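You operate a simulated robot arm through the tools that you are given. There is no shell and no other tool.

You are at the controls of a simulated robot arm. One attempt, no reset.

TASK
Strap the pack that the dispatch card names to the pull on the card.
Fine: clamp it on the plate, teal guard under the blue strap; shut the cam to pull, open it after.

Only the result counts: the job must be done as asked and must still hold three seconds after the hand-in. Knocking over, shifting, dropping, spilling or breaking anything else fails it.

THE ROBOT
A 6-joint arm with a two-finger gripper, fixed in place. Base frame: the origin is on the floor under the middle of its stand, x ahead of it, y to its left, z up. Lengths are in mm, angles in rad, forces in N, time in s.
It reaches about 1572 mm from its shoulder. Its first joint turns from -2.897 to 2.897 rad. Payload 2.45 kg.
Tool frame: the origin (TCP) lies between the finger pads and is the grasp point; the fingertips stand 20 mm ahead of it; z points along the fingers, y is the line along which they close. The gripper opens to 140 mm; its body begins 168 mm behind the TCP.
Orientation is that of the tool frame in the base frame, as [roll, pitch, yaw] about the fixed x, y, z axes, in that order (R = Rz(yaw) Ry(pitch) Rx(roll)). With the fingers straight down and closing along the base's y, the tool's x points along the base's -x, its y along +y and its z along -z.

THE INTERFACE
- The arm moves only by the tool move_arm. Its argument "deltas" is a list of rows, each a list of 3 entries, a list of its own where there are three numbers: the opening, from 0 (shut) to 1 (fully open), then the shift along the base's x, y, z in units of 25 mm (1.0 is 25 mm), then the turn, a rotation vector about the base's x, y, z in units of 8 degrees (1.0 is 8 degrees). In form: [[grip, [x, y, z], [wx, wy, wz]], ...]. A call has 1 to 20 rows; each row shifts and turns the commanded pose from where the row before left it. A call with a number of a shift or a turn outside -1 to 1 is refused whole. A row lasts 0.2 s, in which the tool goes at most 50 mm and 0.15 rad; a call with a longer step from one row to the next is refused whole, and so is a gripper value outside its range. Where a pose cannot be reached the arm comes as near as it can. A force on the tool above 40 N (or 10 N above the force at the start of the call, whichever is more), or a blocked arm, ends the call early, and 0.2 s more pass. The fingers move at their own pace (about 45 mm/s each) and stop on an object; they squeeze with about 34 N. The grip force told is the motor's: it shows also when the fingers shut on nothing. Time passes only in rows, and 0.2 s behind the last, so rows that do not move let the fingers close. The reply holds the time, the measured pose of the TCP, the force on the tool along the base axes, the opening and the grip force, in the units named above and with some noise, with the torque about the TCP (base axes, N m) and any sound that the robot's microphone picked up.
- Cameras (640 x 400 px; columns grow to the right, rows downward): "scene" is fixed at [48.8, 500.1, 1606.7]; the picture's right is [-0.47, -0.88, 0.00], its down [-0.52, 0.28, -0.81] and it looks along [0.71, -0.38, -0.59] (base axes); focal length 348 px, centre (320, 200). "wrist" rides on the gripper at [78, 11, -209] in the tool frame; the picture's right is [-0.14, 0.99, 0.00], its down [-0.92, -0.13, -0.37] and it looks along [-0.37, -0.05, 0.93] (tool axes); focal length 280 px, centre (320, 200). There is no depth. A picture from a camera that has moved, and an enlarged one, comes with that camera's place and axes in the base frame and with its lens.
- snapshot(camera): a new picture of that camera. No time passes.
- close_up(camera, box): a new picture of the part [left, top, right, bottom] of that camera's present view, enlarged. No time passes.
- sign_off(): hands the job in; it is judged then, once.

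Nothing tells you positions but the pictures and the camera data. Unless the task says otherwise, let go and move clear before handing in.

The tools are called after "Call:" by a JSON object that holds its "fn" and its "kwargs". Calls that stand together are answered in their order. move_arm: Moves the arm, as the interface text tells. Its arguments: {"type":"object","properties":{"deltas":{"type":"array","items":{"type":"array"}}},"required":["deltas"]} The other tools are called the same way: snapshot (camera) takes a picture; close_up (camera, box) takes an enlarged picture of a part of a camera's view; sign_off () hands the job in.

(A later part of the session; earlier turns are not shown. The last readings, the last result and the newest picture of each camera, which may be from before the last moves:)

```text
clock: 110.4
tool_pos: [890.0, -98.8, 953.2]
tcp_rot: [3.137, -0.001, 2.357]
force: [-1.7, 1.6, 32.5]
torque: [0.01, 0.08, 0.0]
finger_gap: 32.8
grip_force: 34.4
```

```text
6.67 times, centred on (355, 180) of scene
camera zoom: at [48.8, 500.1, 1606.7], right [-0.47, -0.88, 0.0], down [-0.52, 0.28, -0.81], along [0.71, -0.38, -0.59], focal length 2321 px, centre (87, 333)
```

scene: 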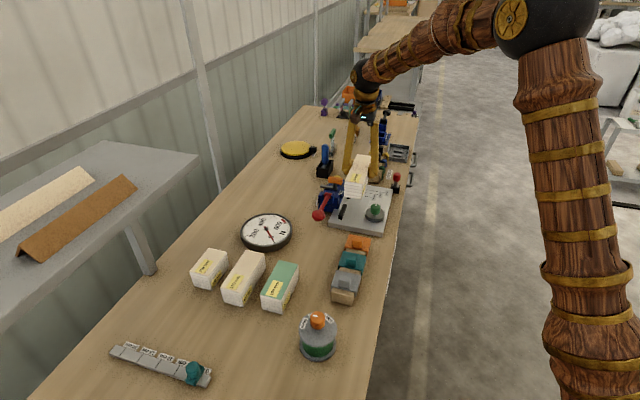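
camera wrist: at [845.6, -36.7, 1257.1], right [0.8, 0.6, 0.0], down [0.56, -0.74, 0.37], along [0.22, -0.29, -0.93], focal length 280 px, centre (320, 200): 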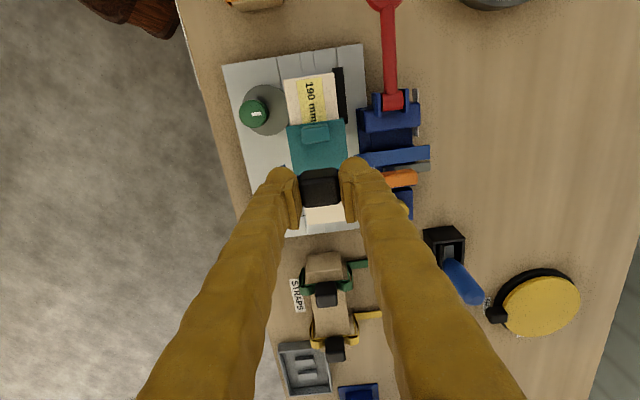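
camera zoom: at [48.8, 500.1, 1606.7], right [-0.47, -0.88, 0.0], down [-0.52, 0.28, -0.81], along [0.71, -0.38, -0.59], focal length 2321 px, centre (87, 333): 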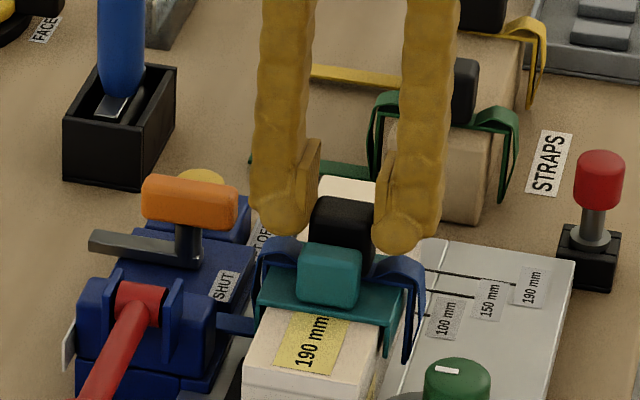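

Firm contact directly under the tool (no offset torque), so the strap sits on the guard, with the tail lying in the channel. Easing off and releasing.

Call:
{"fn": "move_arm", "kwargs": {"deltas": [[0, [0, 0, 0.06], [0, 0, 0]], [0, [0, 0, 0], [0, 0, 0]]]}}

Call:
{"fn": "move_arm", "kwargs": {"deltas": [[0.32, [0, 0, 0], [0, 0, 0]], [0.36, [0, 0, 0], [0, 0, 0]], [0.36, [0, 0, 0], [0, 0, 0]], [0.36, [0, 0, 0.4], [0, 0, 0]], [0.36, [0, 0, 0.8], [0, 0, 0]], [0.36, [0, 0, 0.8], [0, 0, 0]], [0.36, [0, 0, 0], [0, 0, 0]]]}}

Call:
{"fn": "snapshot", "kwargs": {"camera": "wrist"}}

Call:
{"fn": "close_up", "kwargs": {"camera": "wrist", "box": [230, 80, 470, 260]}}

Call:
{"fn": "close_up", "kwargs": {"camera": "scene", "box": [315, 150, 395, 230]}}

```text
clock: 111.0
tool_pos: [888.3, -98.2, 953.7]
tcp_rot: [3.138, -0.001, 2.355]
force: [4.6, -1.0, 24.7]
torque: [-0.07, -0.21, -0.03]
finger_gap: 32.7
grip_force: 33.9
```

```text
clock: 112.6
tool_pos: [889.4, -98.8, 1003.2]
tcp_rot: [3.14, -0.002, 2.356]
force: [-0.3, 0.0, -0.6]
torque: [0.0, -0.03, 0.0]
finger_gap: 50.4
grip_force: 0.1
```

```text
taken
camera wrist: at [842.4, -36.1, 1212.5], right [0.8, 0.6, 0.0], down [0.56, -0.74, 0.37], along [0.22, -0.29, -0.93], focal length 280 px, centre (320, 200)
```

wrist: 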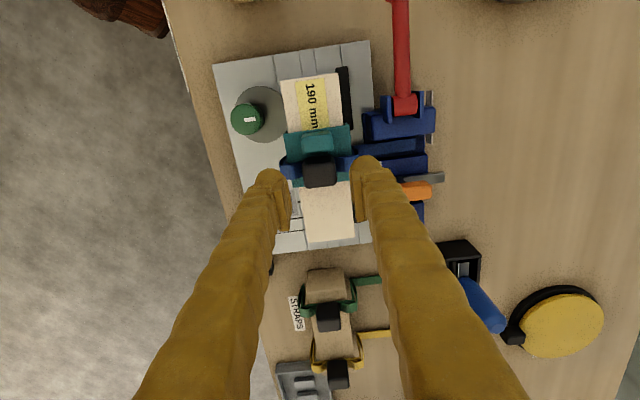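

```text
2.22 times, centred on (350, 170) of wrist
camera zoom: at [842.4, -36.1, 1212.5], right [0.8, 0.6, 0.0], down [0.56, -0.74, 0.37], along [0.22, -0.29, -0.93], focal length 623 px, centre (253, 267)
```

zoom: 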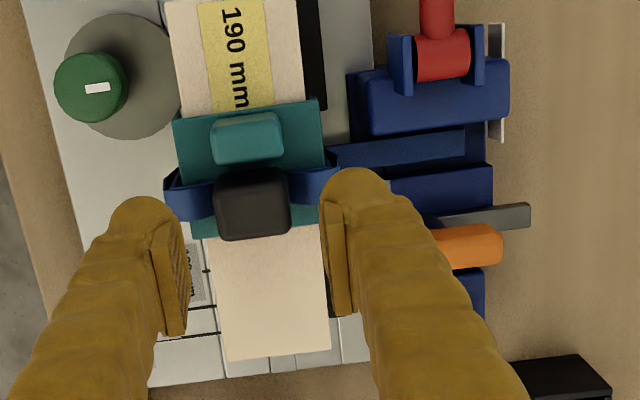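

```text
5.00 times, centred on (355, 190) of scene
camera zoom: at [48.8, 500.1, 1606.7], right [-0.47, -0.88, 0.0], down [-0.52, 0.28, -0.81], along [0.71, -0.38, -0.59], focal length 1740 px, centre (145, 250)
```

zoom: 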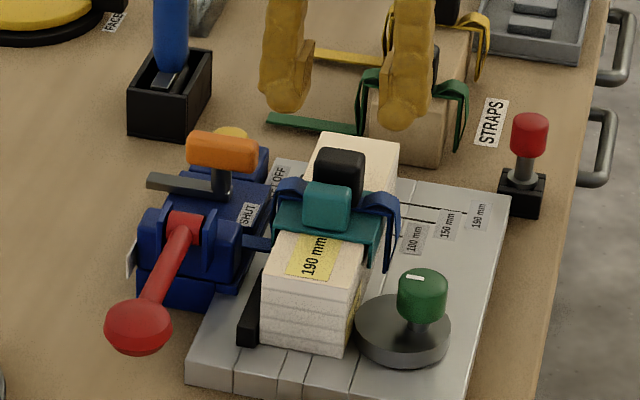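

The blue strap sits over the teal guard with its tail in the channel. Next, the cam: I'll look straight down at the orange handle to measure it.

Call:
{"fn": "move_arm", "kwargs": {"deltas": [[0.6, [0.67, 0.315, 0.1], [0.442, 0.442, 0]], [0.8, [0.67, 0.315, 0.1], [0.442, 0.442, 0]], [1, [0.67, 0.315, 0.1], [0.442, 0.442, 0]], [1, [0.67, 0.315, 0], [0.442, 0.442, 0]], [1, [0.67, 0.315, 0], [0.442, 0.442, 0]], [1, [0, 0, 0], [0, 0, 0]]]}}

Call:
{"fn": "snapshot", "kwargs": {"camera": "wrist"}}

Call:
{"fn": "close_up", "kwargs": {"camera": "wrist", "box": [260, 110, 400, 250]}}

```text
clock: 114.0
tool_pos: [971.9, -58.4, 1011.2]
tcp_rot: [3.14, -0.441, 2.356]
force: [-0.6, -0.5, -0.6]
torque: [0.0, 0.01, -0.01]
finger_gap: 139.7
grip_force: 0.0
```

```text
taken
camera wrist: at [994.2, -64.3, 1233.0], right [0.79, 0.61, -0.06], down [0.61, -0.79, -0.06], along [-0.08, 0.01, -1.0], focal length 280 px, centre (320, 200)
```

wrist: 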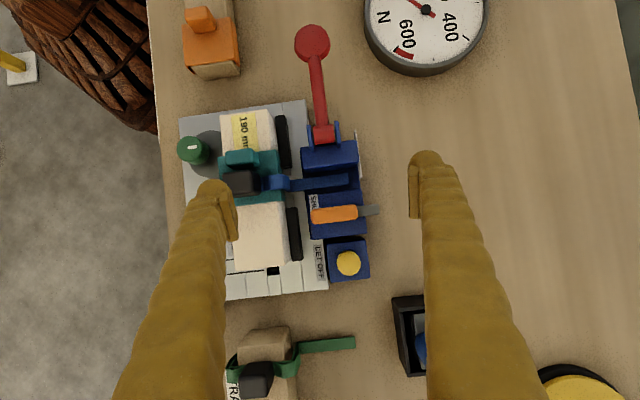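

```text
2.86 times, centred on (330, 180) of wrist
camera zoom: at [994.2, -64.3, 1233.0], right [0.79, 0.61, -0.06], down [0.61, -0.79, -0.06], along [-0.08, 0.01, -1.0], focal length 801 px, centre (291, 257)
```

zoom: 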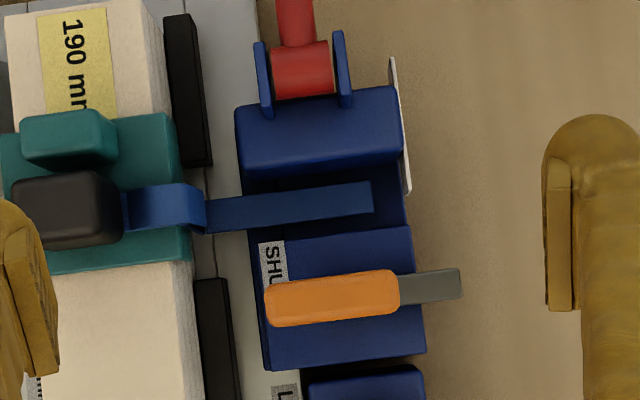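

The tail lies in the channel and the cam arm (grey) points away from it, i.e. open. The orange bar is centred at (990, −64). I'll straighten up and turn the tool so the fingers can close across the bar.

Call:
{"fn": "move_arm", "kwargs": {"deltas": [[1, [0.146, -0.048, 0], [-0.4467, -0.4467, 0]], [0.6, [0.146, -0.048, 0], [-0.4467, -0.4467, 0]], [0.4, [0.146, -0.048, 0], [-0.4467, -0.4467, 0]], [0.3, [0.146, -0.048, 0], [-0.4467, -0.4467, 0]], [0.26, [0.146, -0.048, 0], [-0.4467, -0.4467, 0]], [0.26, [0, 0, 0], [0, 0, -0.8654]], [0.26, [0, 0, 0], [0, 0, -0.8654]], [0.26, [0, 0, 0], [0, 0, -0.8654]], [0.26, [0, 0, 0], [0, 0, -0.8654]], [0.26, [0, 0, 0], [0, 0, -0.8654]], [0.26, [0, 0, 0], [0, 0, -0.8654]], [0.26, [0, 0, 0], [0, 0, -0.8654]], [0.26, [0, 0, 0], [0, 0, -0.8654]], [0.26, [0, 0, 0], [0, 0, -0.8654]], [0.26, [0, 0, 0], [0, 0, -0.8654]], [0.26, [0, 0, 0], [0, 0, -0.8654]], [0.26, [0, 0, 0], [0, 0, -0.8654]], [0.26, [0, 0, 0], [0, 0, -0.8654]], [0.26, [0, 0, 0], [0, 0, 0]]]}}

Call:
{"fn": "snapshot", "kwargs": {"camera": "wrist"}}

Call:
{"fn": "snapshot", "kwargs": {"camera": "scene"}}

```text
clock: 118.0
tool_pos: [991.6, -65.4, 1010.8]
tcp_rot: [3.139, 0.002, 0.785]
force: [0.4, 0.3, -0.2]
torque: [0.01, -0.02, -0.05]
finger_gap: 36.5
grip_force: 0.0
```

```text
taken
camera wrist: at [1054.6, -16.9, 1219.1], right [0.6, -0.8, 0.0], down [-0.74, -0.56, 0.37], along [-0.29, -0.22, -0.93], focal length 280 px, centre (320, 200)
```

wrist: 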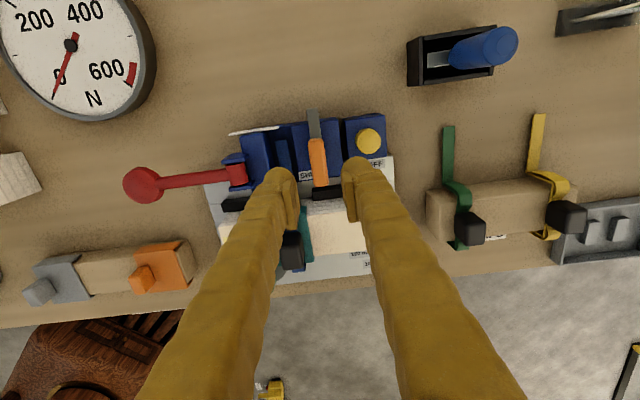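

```text
taken
```

scene: 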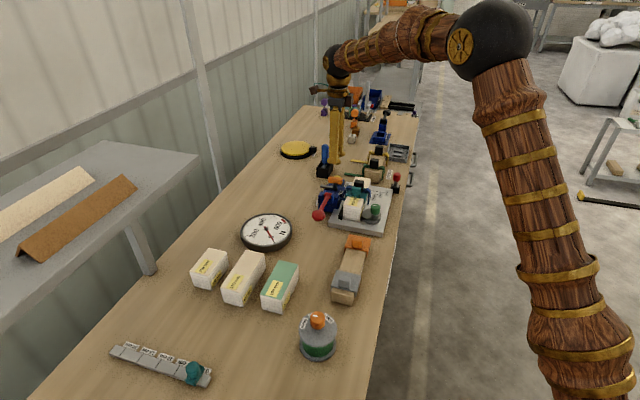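

Call:
{"fn": "close_up", "kwargs": {"camera": "wrist", "box": [230, 90, 410, 220]}}

```text
3.08 times, centred on (320, 155) of wrist
camera zoom: at [1054.6, -16.9, 1219.1], right [0.6, -0.8, 0.0], down [-0.74, -0.56, 0.37], along [-0.29, -0.22, -0.93], focal length 863 px, centre (320, 338)
```

zoom: 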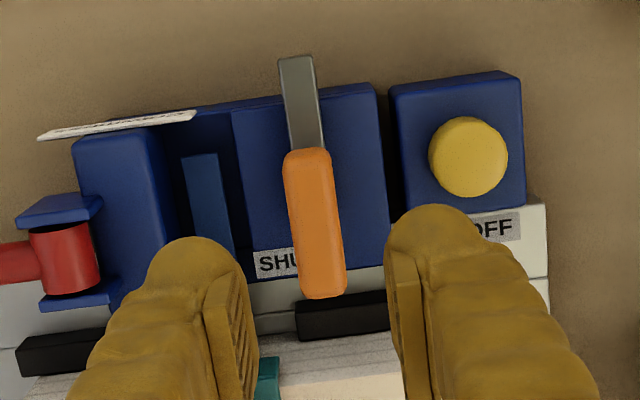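

The orange bar is centred between the fingers. Lowering to just above it, then to grip height.

Call:
{"fn": "move_arm", "kwargs": {"deltas": [[0.26, [-0.034, 0.034, -0.9], [0, 0, 0]], [0.26, [0, 0, -0.9], [0, 0, 0]], [0.26, [0, 0, -0.9], [0, 0, 0]], [0.26, [0, 0, -0.5], [0, 0, 0]], [0.26, [0, 0, 0], [0, 0, 0]]]}}

Call:
{"fn": "close_up", "kwargs": {"camera": "wrist", "box": [230, 90, 410, 240]}}

Call:
{"fn": "close_up", "kwargs": {"camera": "scene", "box": [300, 150, 380, 220]}}

```text
clock: 119.2
tool_pos: [989.7, -63.9, 929.9]
tcp_rot: [3.14, 0.0, 0.786]
force: [1.0, 0.2, -1.2]
torque: [-0.03, 0.03, 0.02]
finger_gap: 36.3
grip_force: 0.1
```

```text
2.67 times, centred on (320, 165) of wrist
camera zoom: at [1053.1, -16.1, 1138.9], right [0.6, -0.8, 0.0], down [-0.74, -0.56, 0.37], along [-0.29, -0.22, -0.93], focal length 748 px, centre (320, 293)
```

zoom: 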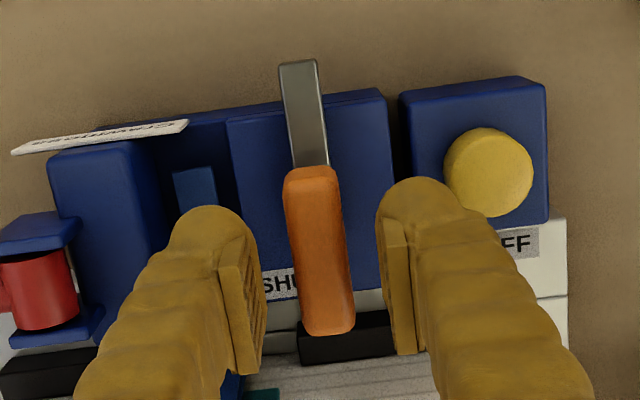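

```text
5.71 times, centred on (340, 185) of scene
camera zoom: at [48.8, 500.1, 1606.7], right [-0.47, -0.88, 0.0], down [-0.52, 0.28, -0.81], along [0.71, -0.38, -0.59], focal length 1989 px, centre (206, 286)
```

zoom: 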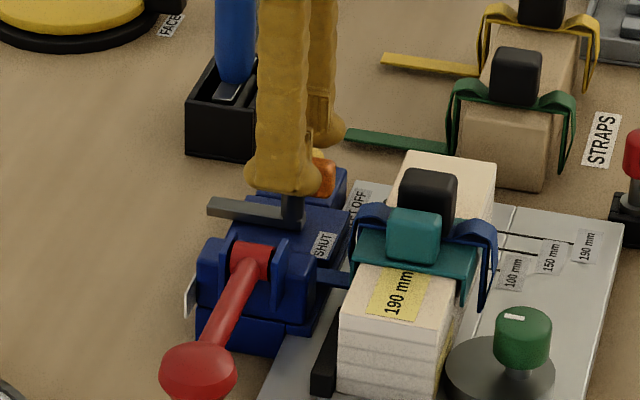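

Call:
{"fn": "move_arm", "kwargs": {"deltas": [[0.26, [0, 0, -0.5], [0, 0, 0]], [0.26, [0, 0, -0.46], [0, 0, 0]], [0.26, [0, 0, 0], [0, 0, 0]], [0.15, [0, 0, 0], [0, 0, 0]], [0.05, [0, 0, 0], [0, 0, 0]], [0, [0, 0, 0], [0, 0, 0]], [0, [0, 0, 0], [0, 0, 0]]]}}

Call:
{"fn": "close_up", "kwargs": {"camera": "wrist", "box": [230, 90, 410, 240]}}

```text
clock: 120.8
tool_pos: [990.1, -64.1, 907.3]
tcp_rot: [3.14, 0.002, 0.784]
force: [4.6, -2.8, -1.9]
torque: [0.01, -0.08, 0.0]
finger_gap: 17.0
grip_force: 42.5
```

```text
2.67 times, centred on (320, 165) of wrist
camera zoom: at [1053.4, -15.8, 1115.1], right [0.6, -0.8, 0.0], down [-0.74, -0.56, 0.37], along [-0.29, -0.22, -0.93], focal length 748 px, centre (320, 293)
```

zoom: 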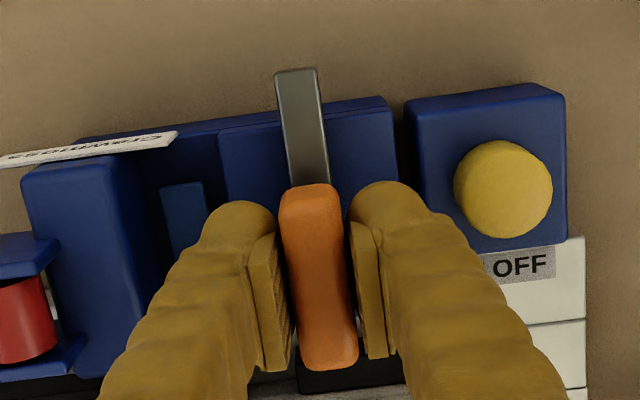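

The bar is gripped. A first small counter-clockwise turn to test.

Call:
{"fn": "move_arm", "kwargs": {"deltas": [[0, [0, 0, 0], [0, 0, 0.4]], [0, [0, 0, 0], [0, 0, 0.4]], [0, [0, 0, 0], [0, 0, 0]]]}}

Call:
{"fn": "close_up", "kwargs": {"camera": "wrist", "box": [230, 60, 410, 240]}}

```text
clock: 121.6
tool_pos: [990.7, -64.6, 906.6]
tcp_rot: [3.14, 0.002, 0.897]
force: [3.7, -3.1, 2.0]
torque: [-0.05, -0.02, 0.0]
finger_gap: 16.9
grip_force: 42.7
```

```text
2.22 times, centred on (320, 150) of wrist
camera zoom: at [1047.6, -9.1, 1115.1], right [0.69, -0.73, 0.0], down [-0.67, -0.64, 0.37], along [-0.27, -0.26, -0.93], focal length 623 px, centre (320, 311)
```

zoom: 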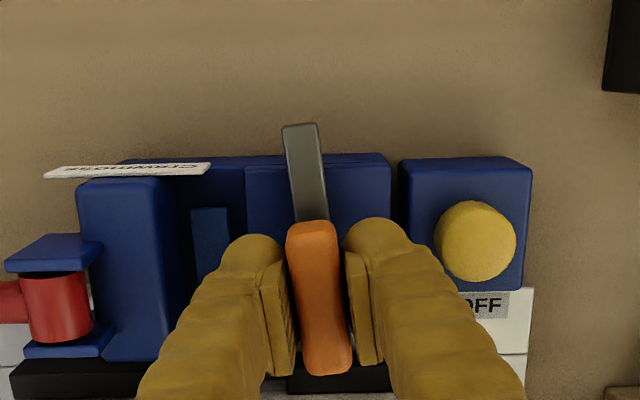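

The handle and arm turn freely with the hand. Continuing toward shut.

Call:
{"fn": "move_arm", "kwargs": {"deltas": [[0, [0, 0, 0], [0, 0, 0.7]], [0, [0, 0, 0], [0, 0, 0.7]], [0, [0, 0, 0], [0, 0, 0.7]], [0, [0, 0, 0], [0, 0, 0.7]], [0, [0, 0, 0], [0, 0, 0.7]], [0, [0, 0, 0], [0, 0, 0.7]], [0, [0, 0, 0], [0, 0, 0]]]}}

Call:
{"fn": "close_up", "kwargs": {"camera": "wrist", "box": [230, 60, 410, 240]}}

Call:
{"fn": "close_up", "kwargs": {"camera": "scene", "box": [300, 150, 380, 220]}}

```text
clock: 123.2
tool_pos: [989.0, -64.2, 905.6]
tcp_rot: [3.142, 0.004, 1.485]
force: [-7.6, -0.9, 0.0]
torque: [0.04, 0.07, 0.0]
finger_gap: 16.8
grip_force: 42.9
```

```text
2.22 times, centred on (320, 150) of wrist
camera zoom: at [1008.0, 13.3, 1115.1], right [0.97, -0.22, 0.0], down [-0.21, -0.91, 0.37], along [-0.08, -0.36, -0.93], focal length 623 px, centre (320, 311)
```

zoom: 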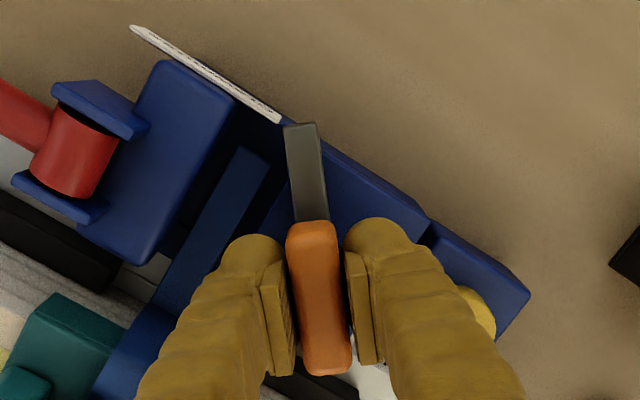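

```text
5.71 times, centred on (340, 185) of scene
camera zoom: at [48.8, 500.1, 1606.7], right [-0.47, -0.88, 0.0], down [-0.52, 0.28, -0.81], along [0.71, -0.38, -0.59], focal length 1989 px, centre (206, 286)
```

zoom: 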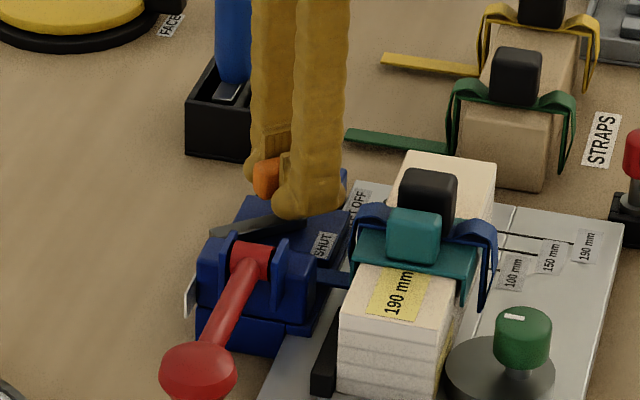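

Call:
{"fn": "move_arm", "kwargs": {"deltas": [[0, [0.01, 0, 0.01], [0, 0, 0.7]], [0, [0, 0, 0], [0, 0, 0.7]], [0, [0, 0, 0], [0, 0, 0.7]], [0, [0, 0, 0], [0, 0, 0.7]], [0, [0, 0, 0], [0, 0, 0.7]], [0, [0, 0, 0], [0, 0, 0]]]}}

Call:
{"fn": "close_up", "kwargs": {"camera": "wrist", "box": [230, 60, 410, 240]}}

Call:
{"fn": "close_up", "kwargs": {"camera": "scene", "box": [300, 150, 380, 220]}}

```text
clock: 124.6
tool_pos: [989.4, -63.3, 906.9]
tcp_rot: [3.14, 0.001, 1.973]
force: [-19.5, -3.9, -4.3]
torque: [0.0, 0.19, 0.0]
finger_gap: 16.8
grip_force: 42.8
```

```text
2.22 times, centred on (320, 150) of wrist
camera zoom: at [970.0, 12.4, 1115.2], right [0.97, 0.26, 0.0], down [0.24, -0.9, 0.37], along [0.1, -0.36, -0.93], focal length 623 px, centre (320, 311)
```

zoom: 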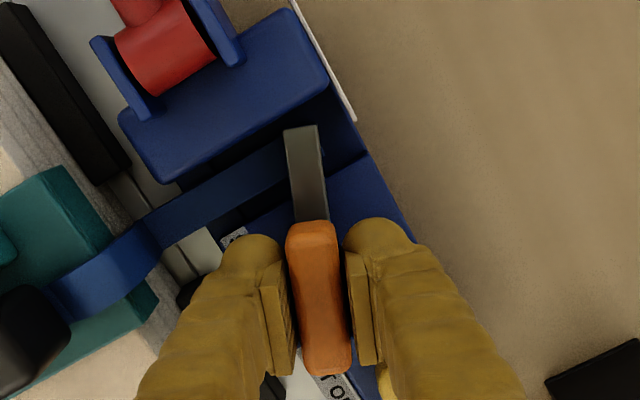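

```text
5.71 times, centred on (340, 185) of scene
camera zoom: at [48.8, 500.1, 1606.7], right [-0.47, -0.88, 0.0], down [-0.52, 0.28, -0.81], along [0.71, -0.38, -0.59], focal length 1989 px, centre (206, 286)
```

zoom: 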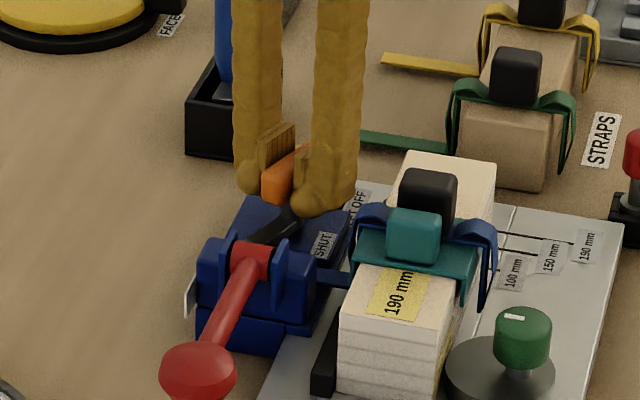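

The arm is swinging over the tail. Last part to fully shut, in small steps.

Call:
{"fn": "move_arm", "kwargs": {"deltas": [[0, [-0.04, -0.01, 0], [0, 0, 0.5]], [0, [0, 0, 0], [0, 0, 0.5]], [0, [0, 0, 0], [0, 0, 0.5]], [0, [0, 0, 0], [0, 0, 0]]]}}

Call:
{"fn": "move_arm", "kwargs": {"deltas": [[0, [0, 0, 0], [0, 0, 0.5]], [0, [0, 0, 0], [0, 0, 0.5]], [0, [0, 0, 0], [0, 0, 0]]]}}

Call:
{"fn": "close_up", "kwargs": {"camera": "wrist", "box": [230, 60, 410, 240]}}

Call:
{"fn": "close_up", "kwargs": {"camera": "scene", "box": [300, 150, 380, 220]}}

```text
clock: 125.6
tool_pos: [991.1, -63.7, 906.1]
tcp_rot: [3.139, 0.003, 2.183]
force: [10.9, 1.7, -10.7]
torque: [0.0, -0.13, 0.0]
finger_gap: 17.1
grip_force: 43.2
```

```text
clock: 126.4
tool_pos: [990.4, -62.9, 906.3]
tcp_rot: [3.14, 0.001, 2.321]
force: [29.4, 6.1, -12.5]
torque: [-0.01, -0.34, 0.02]
finger_gap: 16.6
grip_force: 43.3
```

```text
2.22 times, centred on (320, 150) of wrist
camera zoom: at [944.6, 0.6, 1115.2], right [0.82, 0.58, 0.0], down [0.53, -0.76, 0.37], along [0.21, -0.3, -0.93], focal length 623 px, centre (320, 311)
```

zoom: 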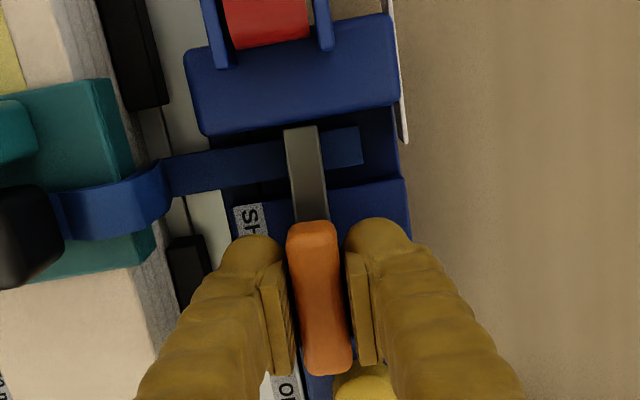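

```text
5.71 times, centred on (340, 185) of scene
camera zoom: at [48.8, 500.1, 1606.7], right [-0.47, -0.88, 0.0], down [-0.52, 0.28, -0.81], along [0.71, -0.38, -0.59], focal length 1989 px, centre (206, 286)
```

zoom: 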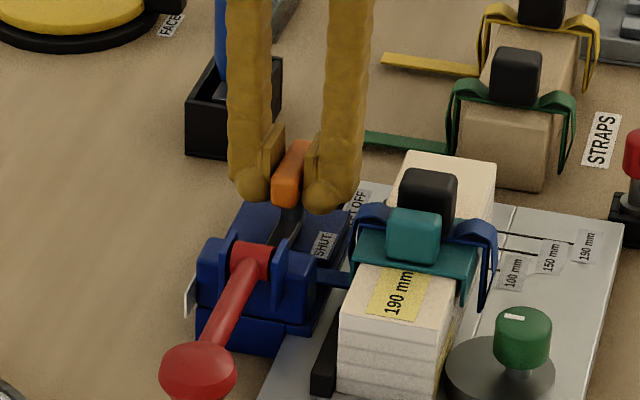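

Call:
{"fn": "move_arm", "kwargs": {"deltas": [[0, [0.06, 0.012, 0.02], [0, 0, 0]], [0, [0, 0, 0], [0, 0, 0.3]], [0, [0, 0, 0], [0, 0, 0]]]}}

```text
clock: 127.2
tool_pos: [990.2, -64.1, 906.1]
tcp_rot: [3.14, 0.0, 2.364]
force: [-4.0, 9.2, -11.5]
torque: [0.21, 0.21, -0.27]
finger_gap: 16.9
grip_force: 42.0
```

A firm stop (−0.27 N·m) at 90°: the cam is shut across the tail. Releasing and rising.

Call:
{"fn": "move_arm", "kwargs": {"deltas": [[0.22, [0, 0, 0], [0, 0, 0]], [0.24, [0, 0, 0], [0, 0, 0]], [0.24, [0, 0, 0], [0, 0, 0]], [0.24, [0, 0, 0.6], [0, 0, 0]], [0.24, [0, 0, 0.9], [0, 0, 0]], [0.24, [0, 0, 0.9], [0, 0, 0]], [0.24, [0, 0, 0.9], [0, 0, 0]], [0.24, [0, 0, 0], [0, 0, 0]]]}}

Call:
{"fn": "snapshot", "kwargs": {"camera": "wrist"}}

Call:
{"fn": "close_up", "kwargs": {"camera": "wrist", "box": [200, 0, 400, 260]}}

Call:
{"fn": "close_up", "kwargs": {"camera": "scene", "box": [300, 150, 380, 230]}}

```text
clock: 129.0
tool_pos: [989.7, -63.4, 989.4]
tcp_rot: [3.141, 0.002, 2.361]
force: [0.7, -0.7, 0.3]
torque: [-0.01, 0.02, 0.03]
finger_gap: 33.7
grip_force: 0.1
```

```text
taken
camera wrist: at [943.0, -0.8, 1199.0], right [0.79, 0.61, 0.0], down [0.57, -0.74, 0.37], along [0.23, -0.29, -0.93], focal length 280 px, centre (320, 200)
```

wrist: 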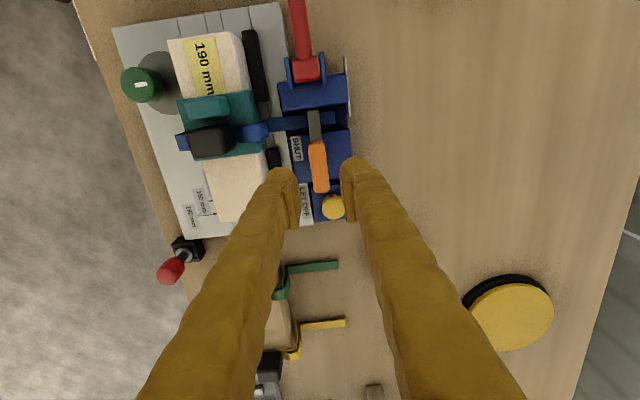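

```text
1.54 times, centred on (300, 130) of wrist
camera zoom: at [943.0, -0.8, 1199.0], right [0.79, 0.61, 0.0], down [0.57, -0.74, 0.37], along [0.23, -0.29, -0.93], focal length 431 px, centre (351, 308)
```

zoom: 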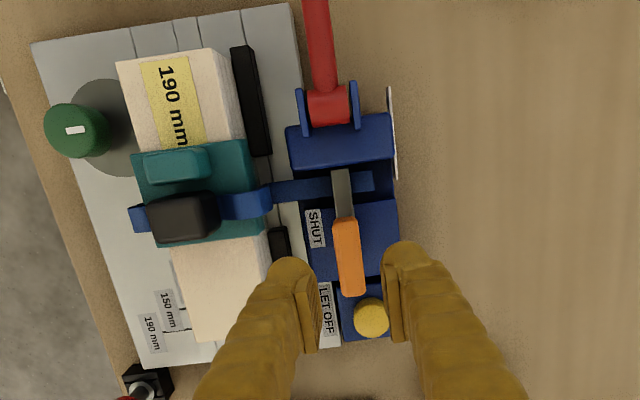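

```text
5.00 times, centred on (340, 190) of scene
camera zoom: at [48.8, 500.1, 1606.7], right [-0.47, -0.88, 0.0], down [-0.52, 0.28, -0.81], along [0.71, -0.38, -0.59], focal length 1740 px, centre (220, 250)
```

zoom: 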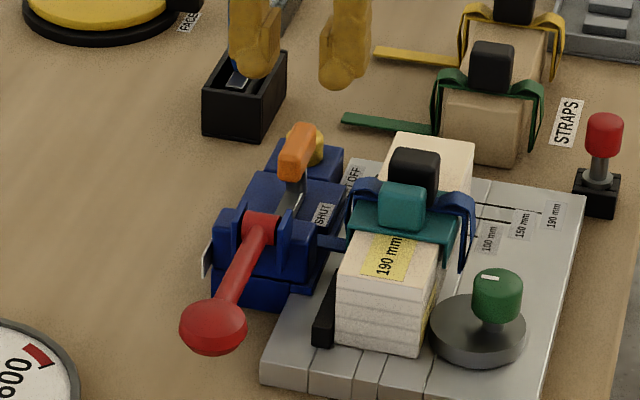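

The cam is shut over the tail. Now the red lever: its knob is at about (842, 86, z≈903). I'll go over it and check alignment.

Call:
{"fn": "move_arm", "kwargs": {"deltas": [[0.5, [-0.843, 0.855, 0], [0, 0, -0.036]], [0.5, [-0.843, 0.855, 0], [0, 0, 0]], [0.5, [-0.843, 0.855, 0], [0, 0, 0]], [0.5, [-0.843, 0.855, 0], [0, 0, 0]], [0.5, [-0.843, 0.855, 0], [0, 0, 0]], [0.5, [-0.843, 0.855, 0], [0, 0, 0]], [0.5, [-0.843, 0.855, 0], [0, 0, 0]], [0.5, [0, 0, 0], [0, 0, 0]]]}}

Call:
{"fn": "snapshot", "kwargs": {"camera": "wrist"}}

Call:
{"fn": "close_up", "kwargs": {"camera": "wrist", "box": [250, 110, 390, 330]}}

Call:
{"fn": "close_up", "kwargs": {"camera": "scene", "box": [235, 160, 365, 255]}}

```text
clock: 130.8
tool_pos: [843.8, 85.4, 988.4]
tcp_rot: [3.141, 0.003, 2.359]
force: [0.1, 0.5, -0.3]
torque: [0.01, 0.02, -0.01]
finger_gap: 69.7
grip_force: 0.0
```

```text
taken
camera wrist: at [796.6, 147.9, 1198.0], right [0.8, 0.6, 0.0], down [0.56, -0.74, 0.37], along [0.22, -0.29, -0.93], focal length 280 px, centre (320, 200)
```

wrist: 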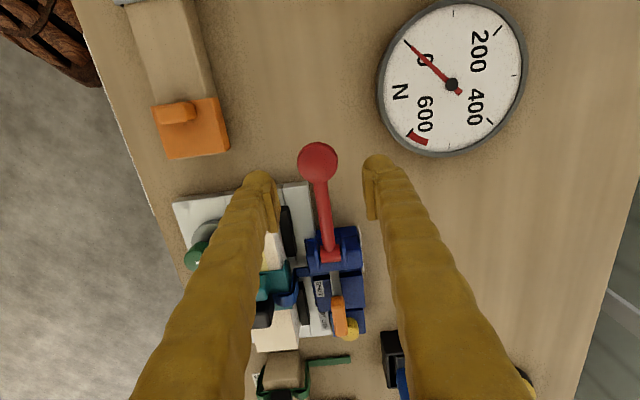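

```text
1.82 times, centred on (320, 220) of wrist
camera zoom: at [796.6, 147.9, 1198.0], right [0.8, 0.6, 0.0], down [0.56, -0.74, 0.37], along [0.22, -0.29, -0.93], focal length 510 px, centre (320, 164)
```

zoom: 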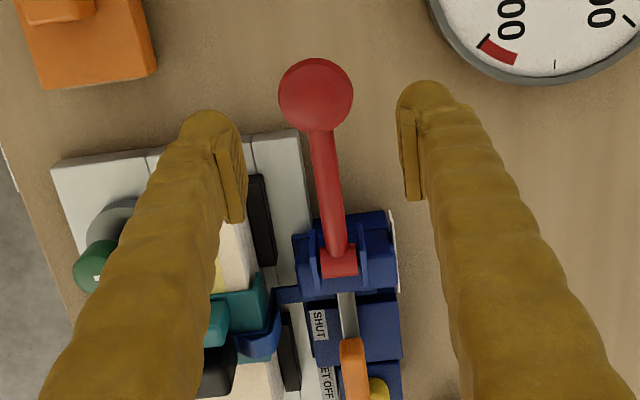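

```text
4.21 times, centred on (300, 208) of scene
camera zoom: at [48.8, 500.1, 1606.7], right [-0.47, -0.88, 0.0], down [-0.52, 0.28, -0.81], along [0.71, -0.38, -0.59], focal length 1466 px, centre (404, 168)
```

zoom: 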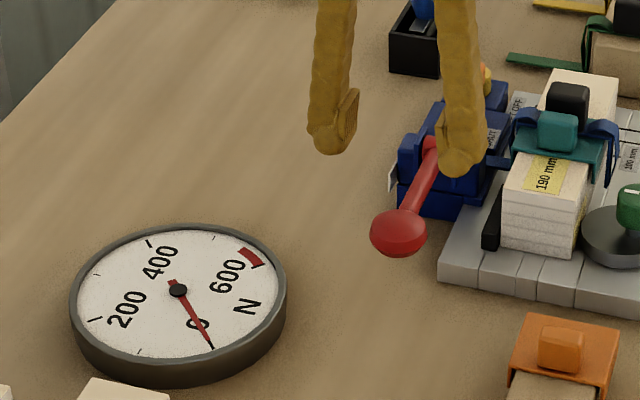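

Small 4 mm correction, then down around the red knob.

Call:
{"fn": "move_arm", "kwargs": {"deltas": [[0.5, [-0.16, 0.08, -0.8], [0, 0, 0]], [0.5, [0, 0, -0.95], [0, 0, 0]], [0.5, [0, 0, -0.95], [0, 0, 0]], [0.5, [0, 0, -0.95], [0, 0, 0]], [0.5, [0, 0, 0], [0, 0, 0]]]}}

Call:
{"fn": "close_up", "kwargs": {"camera": "wrist", "box": [240, 100, 400, 260]}}

Call:
{"fn": "close_up", "kwargs": {"camera": "scene", "box": [280, 160, 365, 255]}}

```text
clock: 132.0
tool_pos: [838.0, 87.7, 897.6]
tcp_rot: [3.14, 0.001, 2.357]
force: [-0.7, 0.0, -0.3]
torque: [0.01, 0.01, -0.02]
finger_gap: 70.0
grip_force: 0.1
```

```text
2.50 times, centred on (320, 180) of wrist
camera zoom: at [791.9, 150.7, 1107.3], right [0.8, 0.6, 0.0], down [0.56, -0.74, 0.37], along [0.22, -0.29, -0.93], focal length 701 px, centre (320, 250)
```

zoom: 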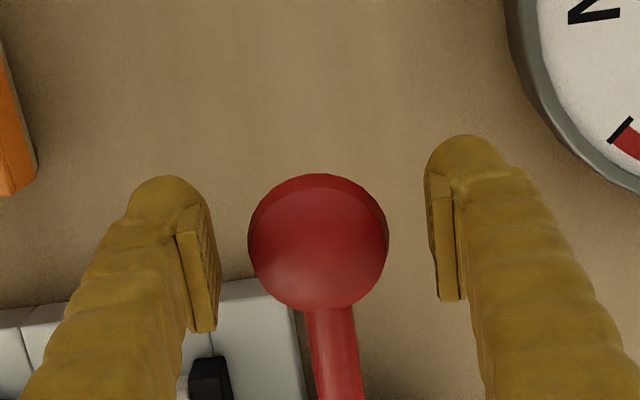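

```text
4.21 times, centred on (322, 208) of scene
camera zoom: at [48.8, 500.1, 1606.7], right [-0.47, -0.88, 0.0], down [-0.52, 0.28, -0.81], along [0.71, -0.38, -0.59], focal length 1466 px, centre (310, 168)
```

zoom: 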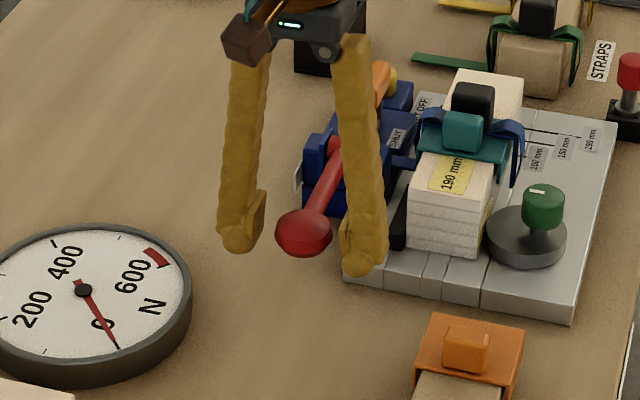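

The knob is between the fingers. Closing on it.

Call:
{"fn": "move_arm", "kwargs": {"deltas": [[0.5, [0.05, -0.05, 0], [0, 0, 0]], [0.35, [0, 0, 0], [0, 0, 0]], [0.2, [0, 0, 0], [0, 0, 0]], [0, [0, 0, 0], [0, 0, 0]], [0, [0, 0, 0], [0, 0, 0]], [0, [0, 0, 0], [0, 0, 0]]]}}

Call:
{"fn": "close_up", "kwargs": {"camera": "scene", "box": [235, 160, 365, 255]}}

```text
clock: 133.4
tool_pos: [840.2, 87.0, 899.1]
tcp_rot: [-3.141, 0.003, 2.358]
force: [-12.3, -13.6, 1.1]
torque: [-0.02, 0.0, 0.02]
finger_gap: 42.3
grip_force: 44.0
```

```text
4.21 times, centred on (300, 208) of scene
camera zoom: at [48.8, 500.1, 1606.7], right [-0.47, -0.88, 0.0], down [-0.52, 0.28, -0.81], along [0.71, -0.38, -0.59], focal length 1466 px, centre (404, 168)
```

zoom: 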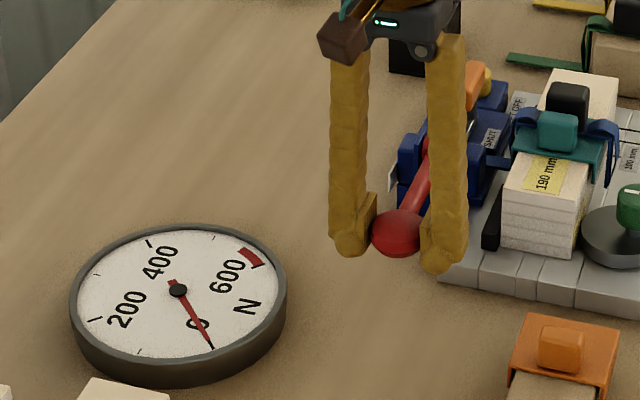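

Gripped. I'll ease off the sideways load and try the first few degrees upward along the lever's arc, watching the force and the dial.

Call:
{"fn": "move_arm", "kwargs": {"deltas": [[0, [-0.032, -0.032, 0], [0, 0, 0]], [0, [0.035, -0.035, 0.404], [0, 0, 0]], [0, [0.06, -0.06, 0.399], [0, 0, 0]], [0, [0, 0, 0], [0, 0, 0]]]}}

Call:
{"fn": "close_up", "kwargs": {"camera": "scene", "box": [235, 160, 365, 255]}}

```text
clock: 134.0
tool_pos: [840.0, 86.8, 900.2]
tcp_rot: [3.141, 0.001, 2.358]
force: [9.6, 0.3, -14.3]
torque: [-0.4, -0.38, 0.04]
finger_gap: 42.0
grip_force: 44.5
stopped in row 2: the force on the tool passed its limit at 41 N (the readings are from after the stop); the commanded pose is now the measured one
```

```text
4.21 times, centred on (300, 208) of scene
camera zoom: at [48.8, 500.1, 1606.7], right [-0.47, -0.88, 0.0], down [-0.52, 0.28, -0.81], along [0.71, -0.38, -0.59], focal length 1466 px, centre (404, 168)
```

zoom: 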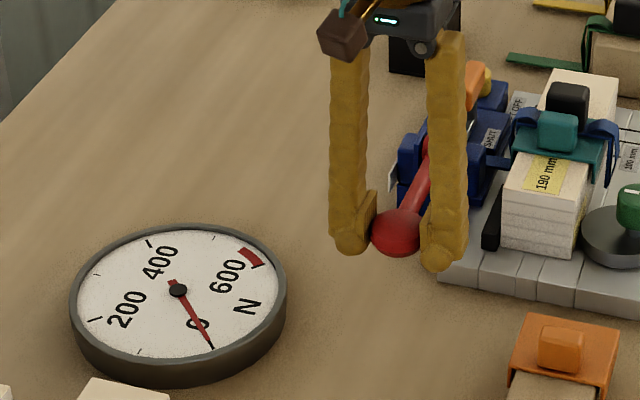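

Upward is blocked. I'll test the other direction with a few millimetres down.

Call:
{"fn": "move_arm", "kwargs": {"deltas": [[0, [0, 0, -0.1], [0, 0, 0]], [0, [0, 0, -0.1], [0, 0, 0]], [0, [0, 0, 0], [0, 0, 0]]]}}

Call:
{"fn": "close_up", "kwargs": {"camera": "scene", "box": [235, 160, 365, 255]}}

```text
clock: 134.8
tool_pos: [840.4, 87.0, 897.0]
tcp_rot: [-3.141, 0.001, 2.357]
force: [-1.0, -1.1, 12.9]
torque: [-0.93, -0.99, -0.02]
finger_gap: 42.0
grip_force: 45.1
```

```text
4.21 times, centred on (300, 208) of scene
camera zoom: at [48.8, 500.1, 1606.7], right [-0.47, -0.88, 0.0], down [-0.52, 0.28, -0.81], along [0.71, -0.38, -0.59], focal length 1466 px, centre (404, 168)
```

zoom: 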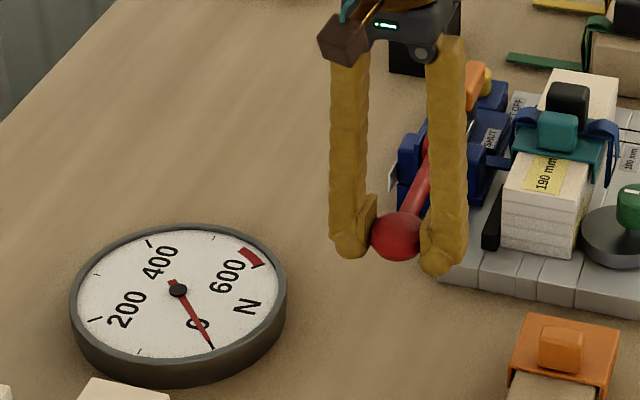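

The lever seems free downward and stopped upward, but the grip resists its turning. I'll go down along the arc while rotating the tool with the lever.

Call:
{"fn": "move_arm", "kwargs": {"deltas": [[0, [0, 0, 0], [-0.2, -0.2, 0]], [0, [-0.005, 0.005, -0.2], [-0.221, -0.221, 0]], [0, [-0.005, 0.005, -0.2], [-0.221, -0.221, 0]], [0, [0, 0, 0], [0, 0, 0]]]}}

Call:
{"fn": "close_up", "kwargs": {"camera": "scene", "box": [235, 160, 365, 255]}}

```text
clock: 135.8
tool_pos: [838.8, 86.5, 886.3]
tcp_rot: [-3.141, 0.127, 2.358]
force: [19.9, -5.3, -1.2]
torque: [0.51, 0.57, -0.01]
finger_gap: 42.2
grip_force: 45.2
```

```text
4.21 times, centred on (300, 208) of scene
camera zoom: at [48.8, 500.1, 1606.7], right [-0.47, -0.88, 0.0], down [-0.52, 0.28, -0.81], along [0.71, -0.38, -0.59], focal length 1466 px, centre (404, 168)
```

zoom: 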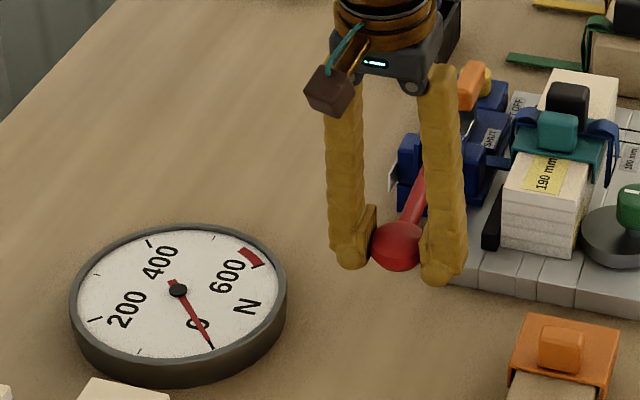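

Downward is free, dial unchanged. Now I'll go up again, this time rotating the tool with the lever.

Call:
{"fn": "move_arm", "kwargs": {"deltas": [[0, [0, 0, 0.16], [0.221, 0.221, 0]], [0, [0, 0, 0.16], [0.221, 0.221, 0]], [0, [0.005, -0.005, 0.16], [0.2, 0.2, 0]], [0, [0, 0, 0], [0, 0, 0]]]}}

Call:
{"fn": "close_up", "kwargs": {"camera": "scene", "box": [235, 160, 365, 255]}}

```text
clock: 136.8
tool_pos: [840.1, 87.5, 899.1]
tcp_rot: [3.141, 0.0, 2.358]
force: [15.3, 2.4, 11.5]
torque: [-0.74, -0.94, 0.03]
finger_gap: 42.2
grip_force: 44.8
```

```text
4.21 times, centred on (300, 208) of scene
camera zoom: at [48.8, 500.1, 1606.7], right [-0.47, -0.88, 0.0], down [-0.52, 0.28, -0.81], along [0.71, -0.38, -0.59], focal length 1466 px, centre (404, 168)
```

zoom: 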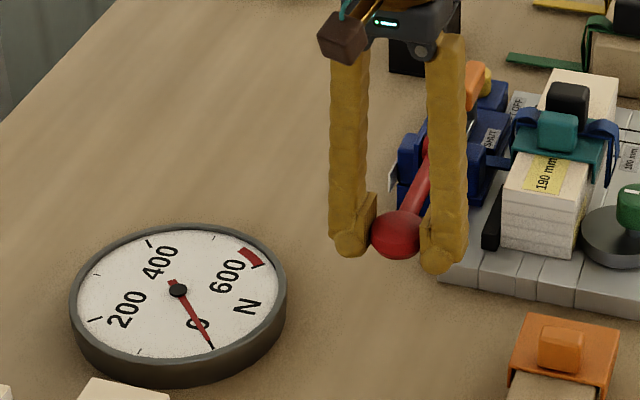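

Call:
{"fn": "move_arm", "kwargs": {"deltas": [[0, [-0.01, 0.005, 0.12], [0, 0, 0]], [0, [0.015, -0.015, 0.12], [0.1, 0.1, 0]], [0, [0.015, -0.015, 0.12], [0.1, 0.1, 0]], [0, [0, 0, 0], [0, 0, 0]]]}}

Call:
{"fn": "close_up", "kwargs": {"camera": "scene", "box": [235, 160, 365, 255]}}

```text
clock: 137.4
tool_pos: [838.8, 87.6, 900.0]
tcp_rot: [-3.138, -0.021, 2.36]
force: [8.0, 0.9, -14.8]
torque: [-0.15, -0.27, 0.06]
finger_gap: 42.0
grip_force: 45.0
stopped in row 3: the force on the tool passed its limit at 44 N (the readings are from after the stop); the commanded pose is now the measured one
```

```text
4.21 times, centred on (300, 208) of scene
camera zoom: at [48.8, 500.1, 1606.7], right [-0.47, -0.88, 0.0], down [-0.52, 0.28, -0.81], along [0.71, -0.38, -0.59], focal length 1466 px, centre (404, 168)
```

zoom: 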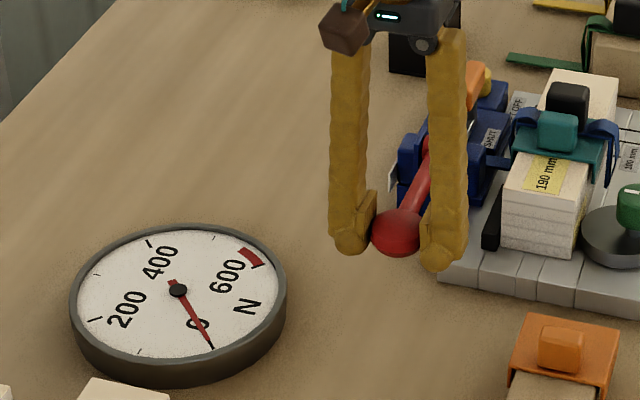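

Upward is a hard stop at the rest position, so the working stroke is downward. Following the arc down with the tool turning along, watching the dial.

Call:
{"fn": "move_arm", "kwargs": {"deltas": [[0, [-0.014, 0.014, -0.324], [-0.3536, -0.3536, 0]], [0, [0, 0, -0.328], [-0.3536, -0.3536, 0]], [0, [0, 0, 0], [0, 0, 0]]]}}

Call:
{"fn": "move_arm", "kwargs": {"deltas": [[0, [0.017, -0.017, -0.324], [-0.3536, -0.3536, 0]], [0, [0.031, -0.031, -0.324], [-0.3536, -0.3536, 0]], [0, [0, 0, 0], [0, 0, 0]]]}}

Call:
{"fn": "close_up", "kwargs": {"camera": "scene", "box": [235, 160, 365, 255]}}

```text
clock: 138.2
tool_pos: [838.4, 87.0, 885.9]
tcp_rot: [3.14, 0.121, 2.355]
force: [31.6, -15.7, 4.5]
torque: [0.19, 0.14, -0.04]
finger_gap: 41.8
grip_force: 45.3
```

```text
clock: 138.7
tool_pos: [839.8, 86.5, 877.6]
tcp_rot: [-3.142, 0.199, 2.359]
force: [4.2, -2.0, 2.5]
torque: [0.07, 0.29, 0.18]
finger_gap: 42.1
grip_force: 44.8
stopped in row 2: the force on the tool passed its limit at 47 N (the readings are from after the stop); the commanded pose is now the measured one
```

```text
4.21 times, centred on (300, 208) of scene
camera zoom: at [48.8, 500.1, 1606.7], right [-0.47, -0.88, 0.0], down [-0.52, 0.28, -0.81], along [0.71, -0.38, -0.59], focal length 1466 px, centre (404, 168)
```

zoom: 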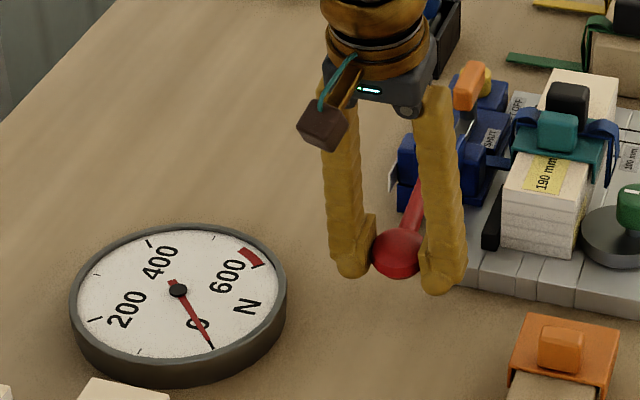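

The arc is slightly off, giving side load, but the lever follows. Continuing down in smaller steps.

Call:
{"fn": "move_arm", "kwargs": {"deltas": [[0, [0.025, -0.025, -0.16], [-0.17, -0.17, 0]], [0, [0.025, -0.025, -0.16], [-0.17, -0.17, 0]], [0, [0, 0, 0], [0, 0, 0]]]}}

Call:
{"fn": "move_arm", "kwargs": {"deltas": [[0, [0.03, -0.03, -0.16], [-0.17, -0.17, 0]], [0, [0.03, -0.03, -0.16], [-0.17, -0.17, 0]], [0, [0, 0, 0], [0, 0, 0]]]}}

Call:
{"fn": "close_up", "kwargs": {"camera": "scene", "box": [235, 160, 365, 255]}}

```text
clock: 139.5
tool_pos: [841.3, 86.1, 871.5]
tcp_rot: [-3.141, 0.265, 2.357]
force: [1.2, -5.2, 9.4]
torque: [-0.21, -0.24, -0.01]
finger_gap: 42.0
grip_force: 44.7
```

```text
clock: 140.4
tool_pos: [842.8, 83.5, 863.4]
tcp_rot: [3.141, 0.333, 2.356]
force: [-10.7, 2.9, 16.8]
torque: [0.21, 0.32, -0.07]
finger_gap: 42.2
grip_force: 45.3
stopped in row 3: the force on the tool passed its limit at 41 N (the readings are from after the stop); the commanded pose is now the measured one
```

```text
4.21 times, centred on (300, 208) of scene
camera zoom: at [48.8, 500.1, 1606.7], right [-0.47, -0.88, 0.0], down [-0.52, 0.28, -0.81], along [0.71, -0.38, -0.59], focal length 1466 px, centre (404, 168)
```

zoom: 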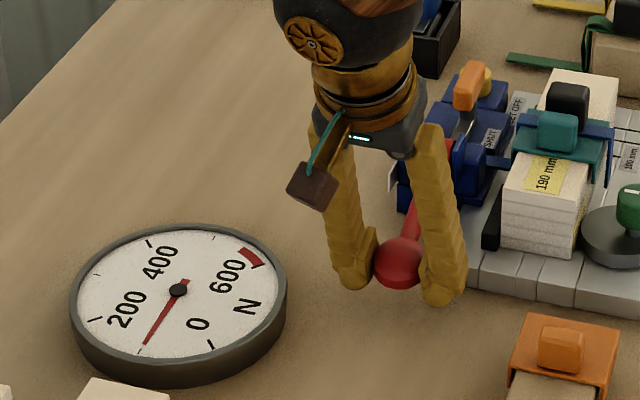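

The dial jumped to about 100 N and the strap tightened visibly, so pushing the lever down pulls. Let me read the dial closely.

Call:
{"fn": "close_up", "kwargs": {"camera": "scene", "box": [238, 208, 298, 252]}}

Call:
{"fn": "move_arm", "kwargs": {"deltas": [[0, [0, 0, 0], [0, 0, 0]]]}}

Call:
{"fn": "close_up", "kwargs": {"camera": "scene", "box": [238, 208, 298, 252]}}

```text
9.09 times, centred on (268, 230) of scene
camera zoom: at [48.8, 500.1, 1606.7], right [-0.47, -0.88, 0.0], down [-0.52, 0.28, -0.81], along [0.71, -0.38, -0.59], focal length 3165 px, centre (793, -73)
```

zoom: 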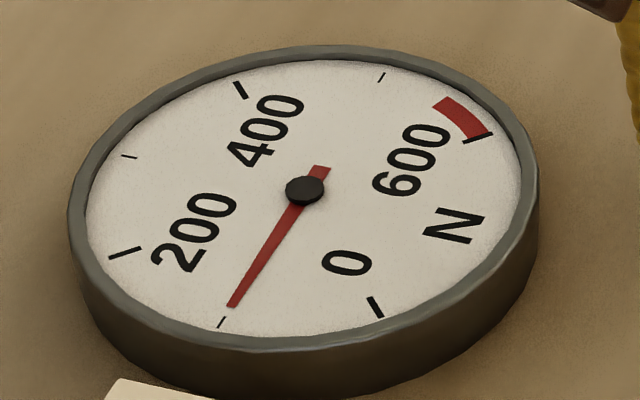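

```text
clock: 140.8
tool_pos: [842.5, 85.0, 864.2]
tcp_rot: [3.141, 0.334, 2.357]
force: [-18.2, 4.0, 22.8]
torque: [-0.29, -0.14, -0.02]
finger_gap: 42.1
grip_force: 44.9
```

```text
9.09 times, centred on (268, 230) of scene
camera zoom: at [48.8, 500.1, 1606.7], right [-0.47, -0.88, 0.0], down [-0.52, 0.28, -0.81], along [0.71, -0.38, -0.59], focal length 3165 px, centre (793, -73)
```

zoom: 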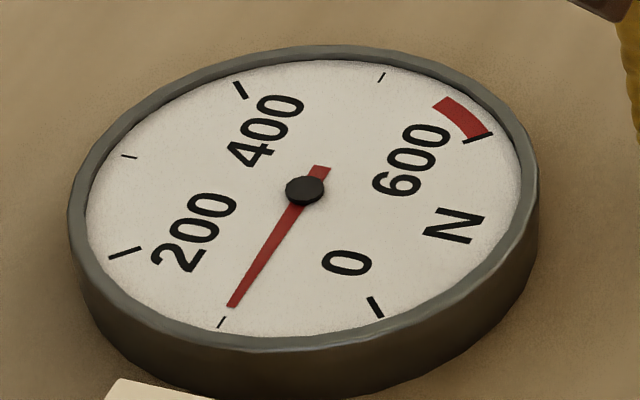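

The dial reads 100 N and holds. I'll press a little further and see how it responds.

Call:
{"fn": "move_arm", "kwargs": {"deltas": [[0, [-0.02, 0.01, -0.08], [-0.08, -0.08, 0]], [0, [0, 0, 0], [0, 0, 0]]]}}

Call:
{"fn": "close_up", "kwargs": {"camera": "scene", "box": [238, 208, 298, 252]}}

```text
clock: 141.3
tool_pos: [842.7, 83.4, 863.6]
tcp_rot: [3.14, 0.349, 2.356]
force: [-11.6, 5.4, 17.1]
torque: [0.16, 0.28, -0.17]
finger_gap: 42.1
grip_force: 45.0
stopped in row 2: the force on the tool passed its limit at 41 N (the readings are from after the stop); the commanded pose is now the measured one
```

```text
9.09 times, centred on (268, 230) of scene
camera zoom: at [48.8, 500.1, 1606.7], right [-0.47, -0.88, 0.0], down [-0.52, 0.28, -0.81], along [0.71, -0.38, -0.59], focal length 3165 px, centre (793, -73)
```

zoom: 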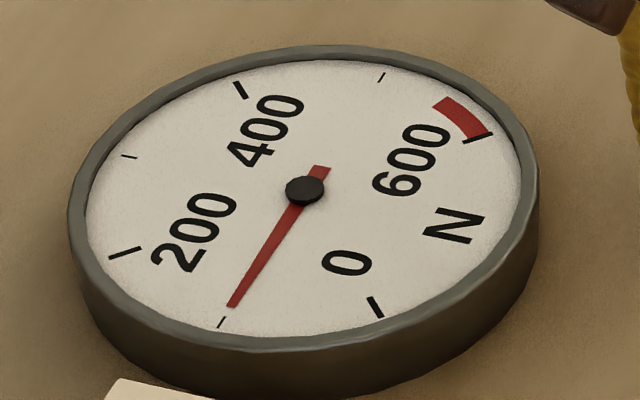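

The lever is at its lower stop: one full stroke gives 100 N. I'll return it up along the arc and see whether the ratchet holds the tension.

Call:
{"fn": "move_arm", "kwargs": {"deltas": [[0, [-0.02, 0.02, 0.16], [0.177, 0.177, 0]], [0, [-0.02, 0.02, 0.16], [0.177, 0.177, 0]], [0, [-0.013, 0.013, 0.164], [0.177, 0.177, 0]], [0, [-0.012, 0.012, 0.164], [0.177, 0.177, 0]], [0, [0, 0, 0], [0, 0, 0]]]}}

Call:
{"fn": "close_up", "kwargs": {"camera": "scene", "box": [238, 208, 298, 252]}}

```text
clock: 142.5
tool_pos: [838.3, 86.5, 878.7]
tcp_rot: [3.14, 0.207, 2.358]
force: [-28.4, 23.8, -1.4]
torque: [-0.15, -0.12, 0.03]
finger_gap: 42.2
grip_force: 45.2
```

```text
9.09 times, centred on (268, 230) of scene
camera zoom: at [48.8, 500.1, 1606.7], right [-0.47, -0.88, 0.0], down [-0.52, 0.28, -0.81], along [0.71, -0.38, -0.59], focal length 3165 px, centre (793, -73)
```

zoom: 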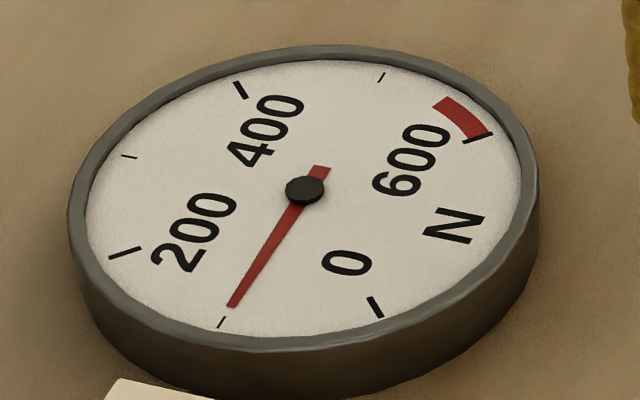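

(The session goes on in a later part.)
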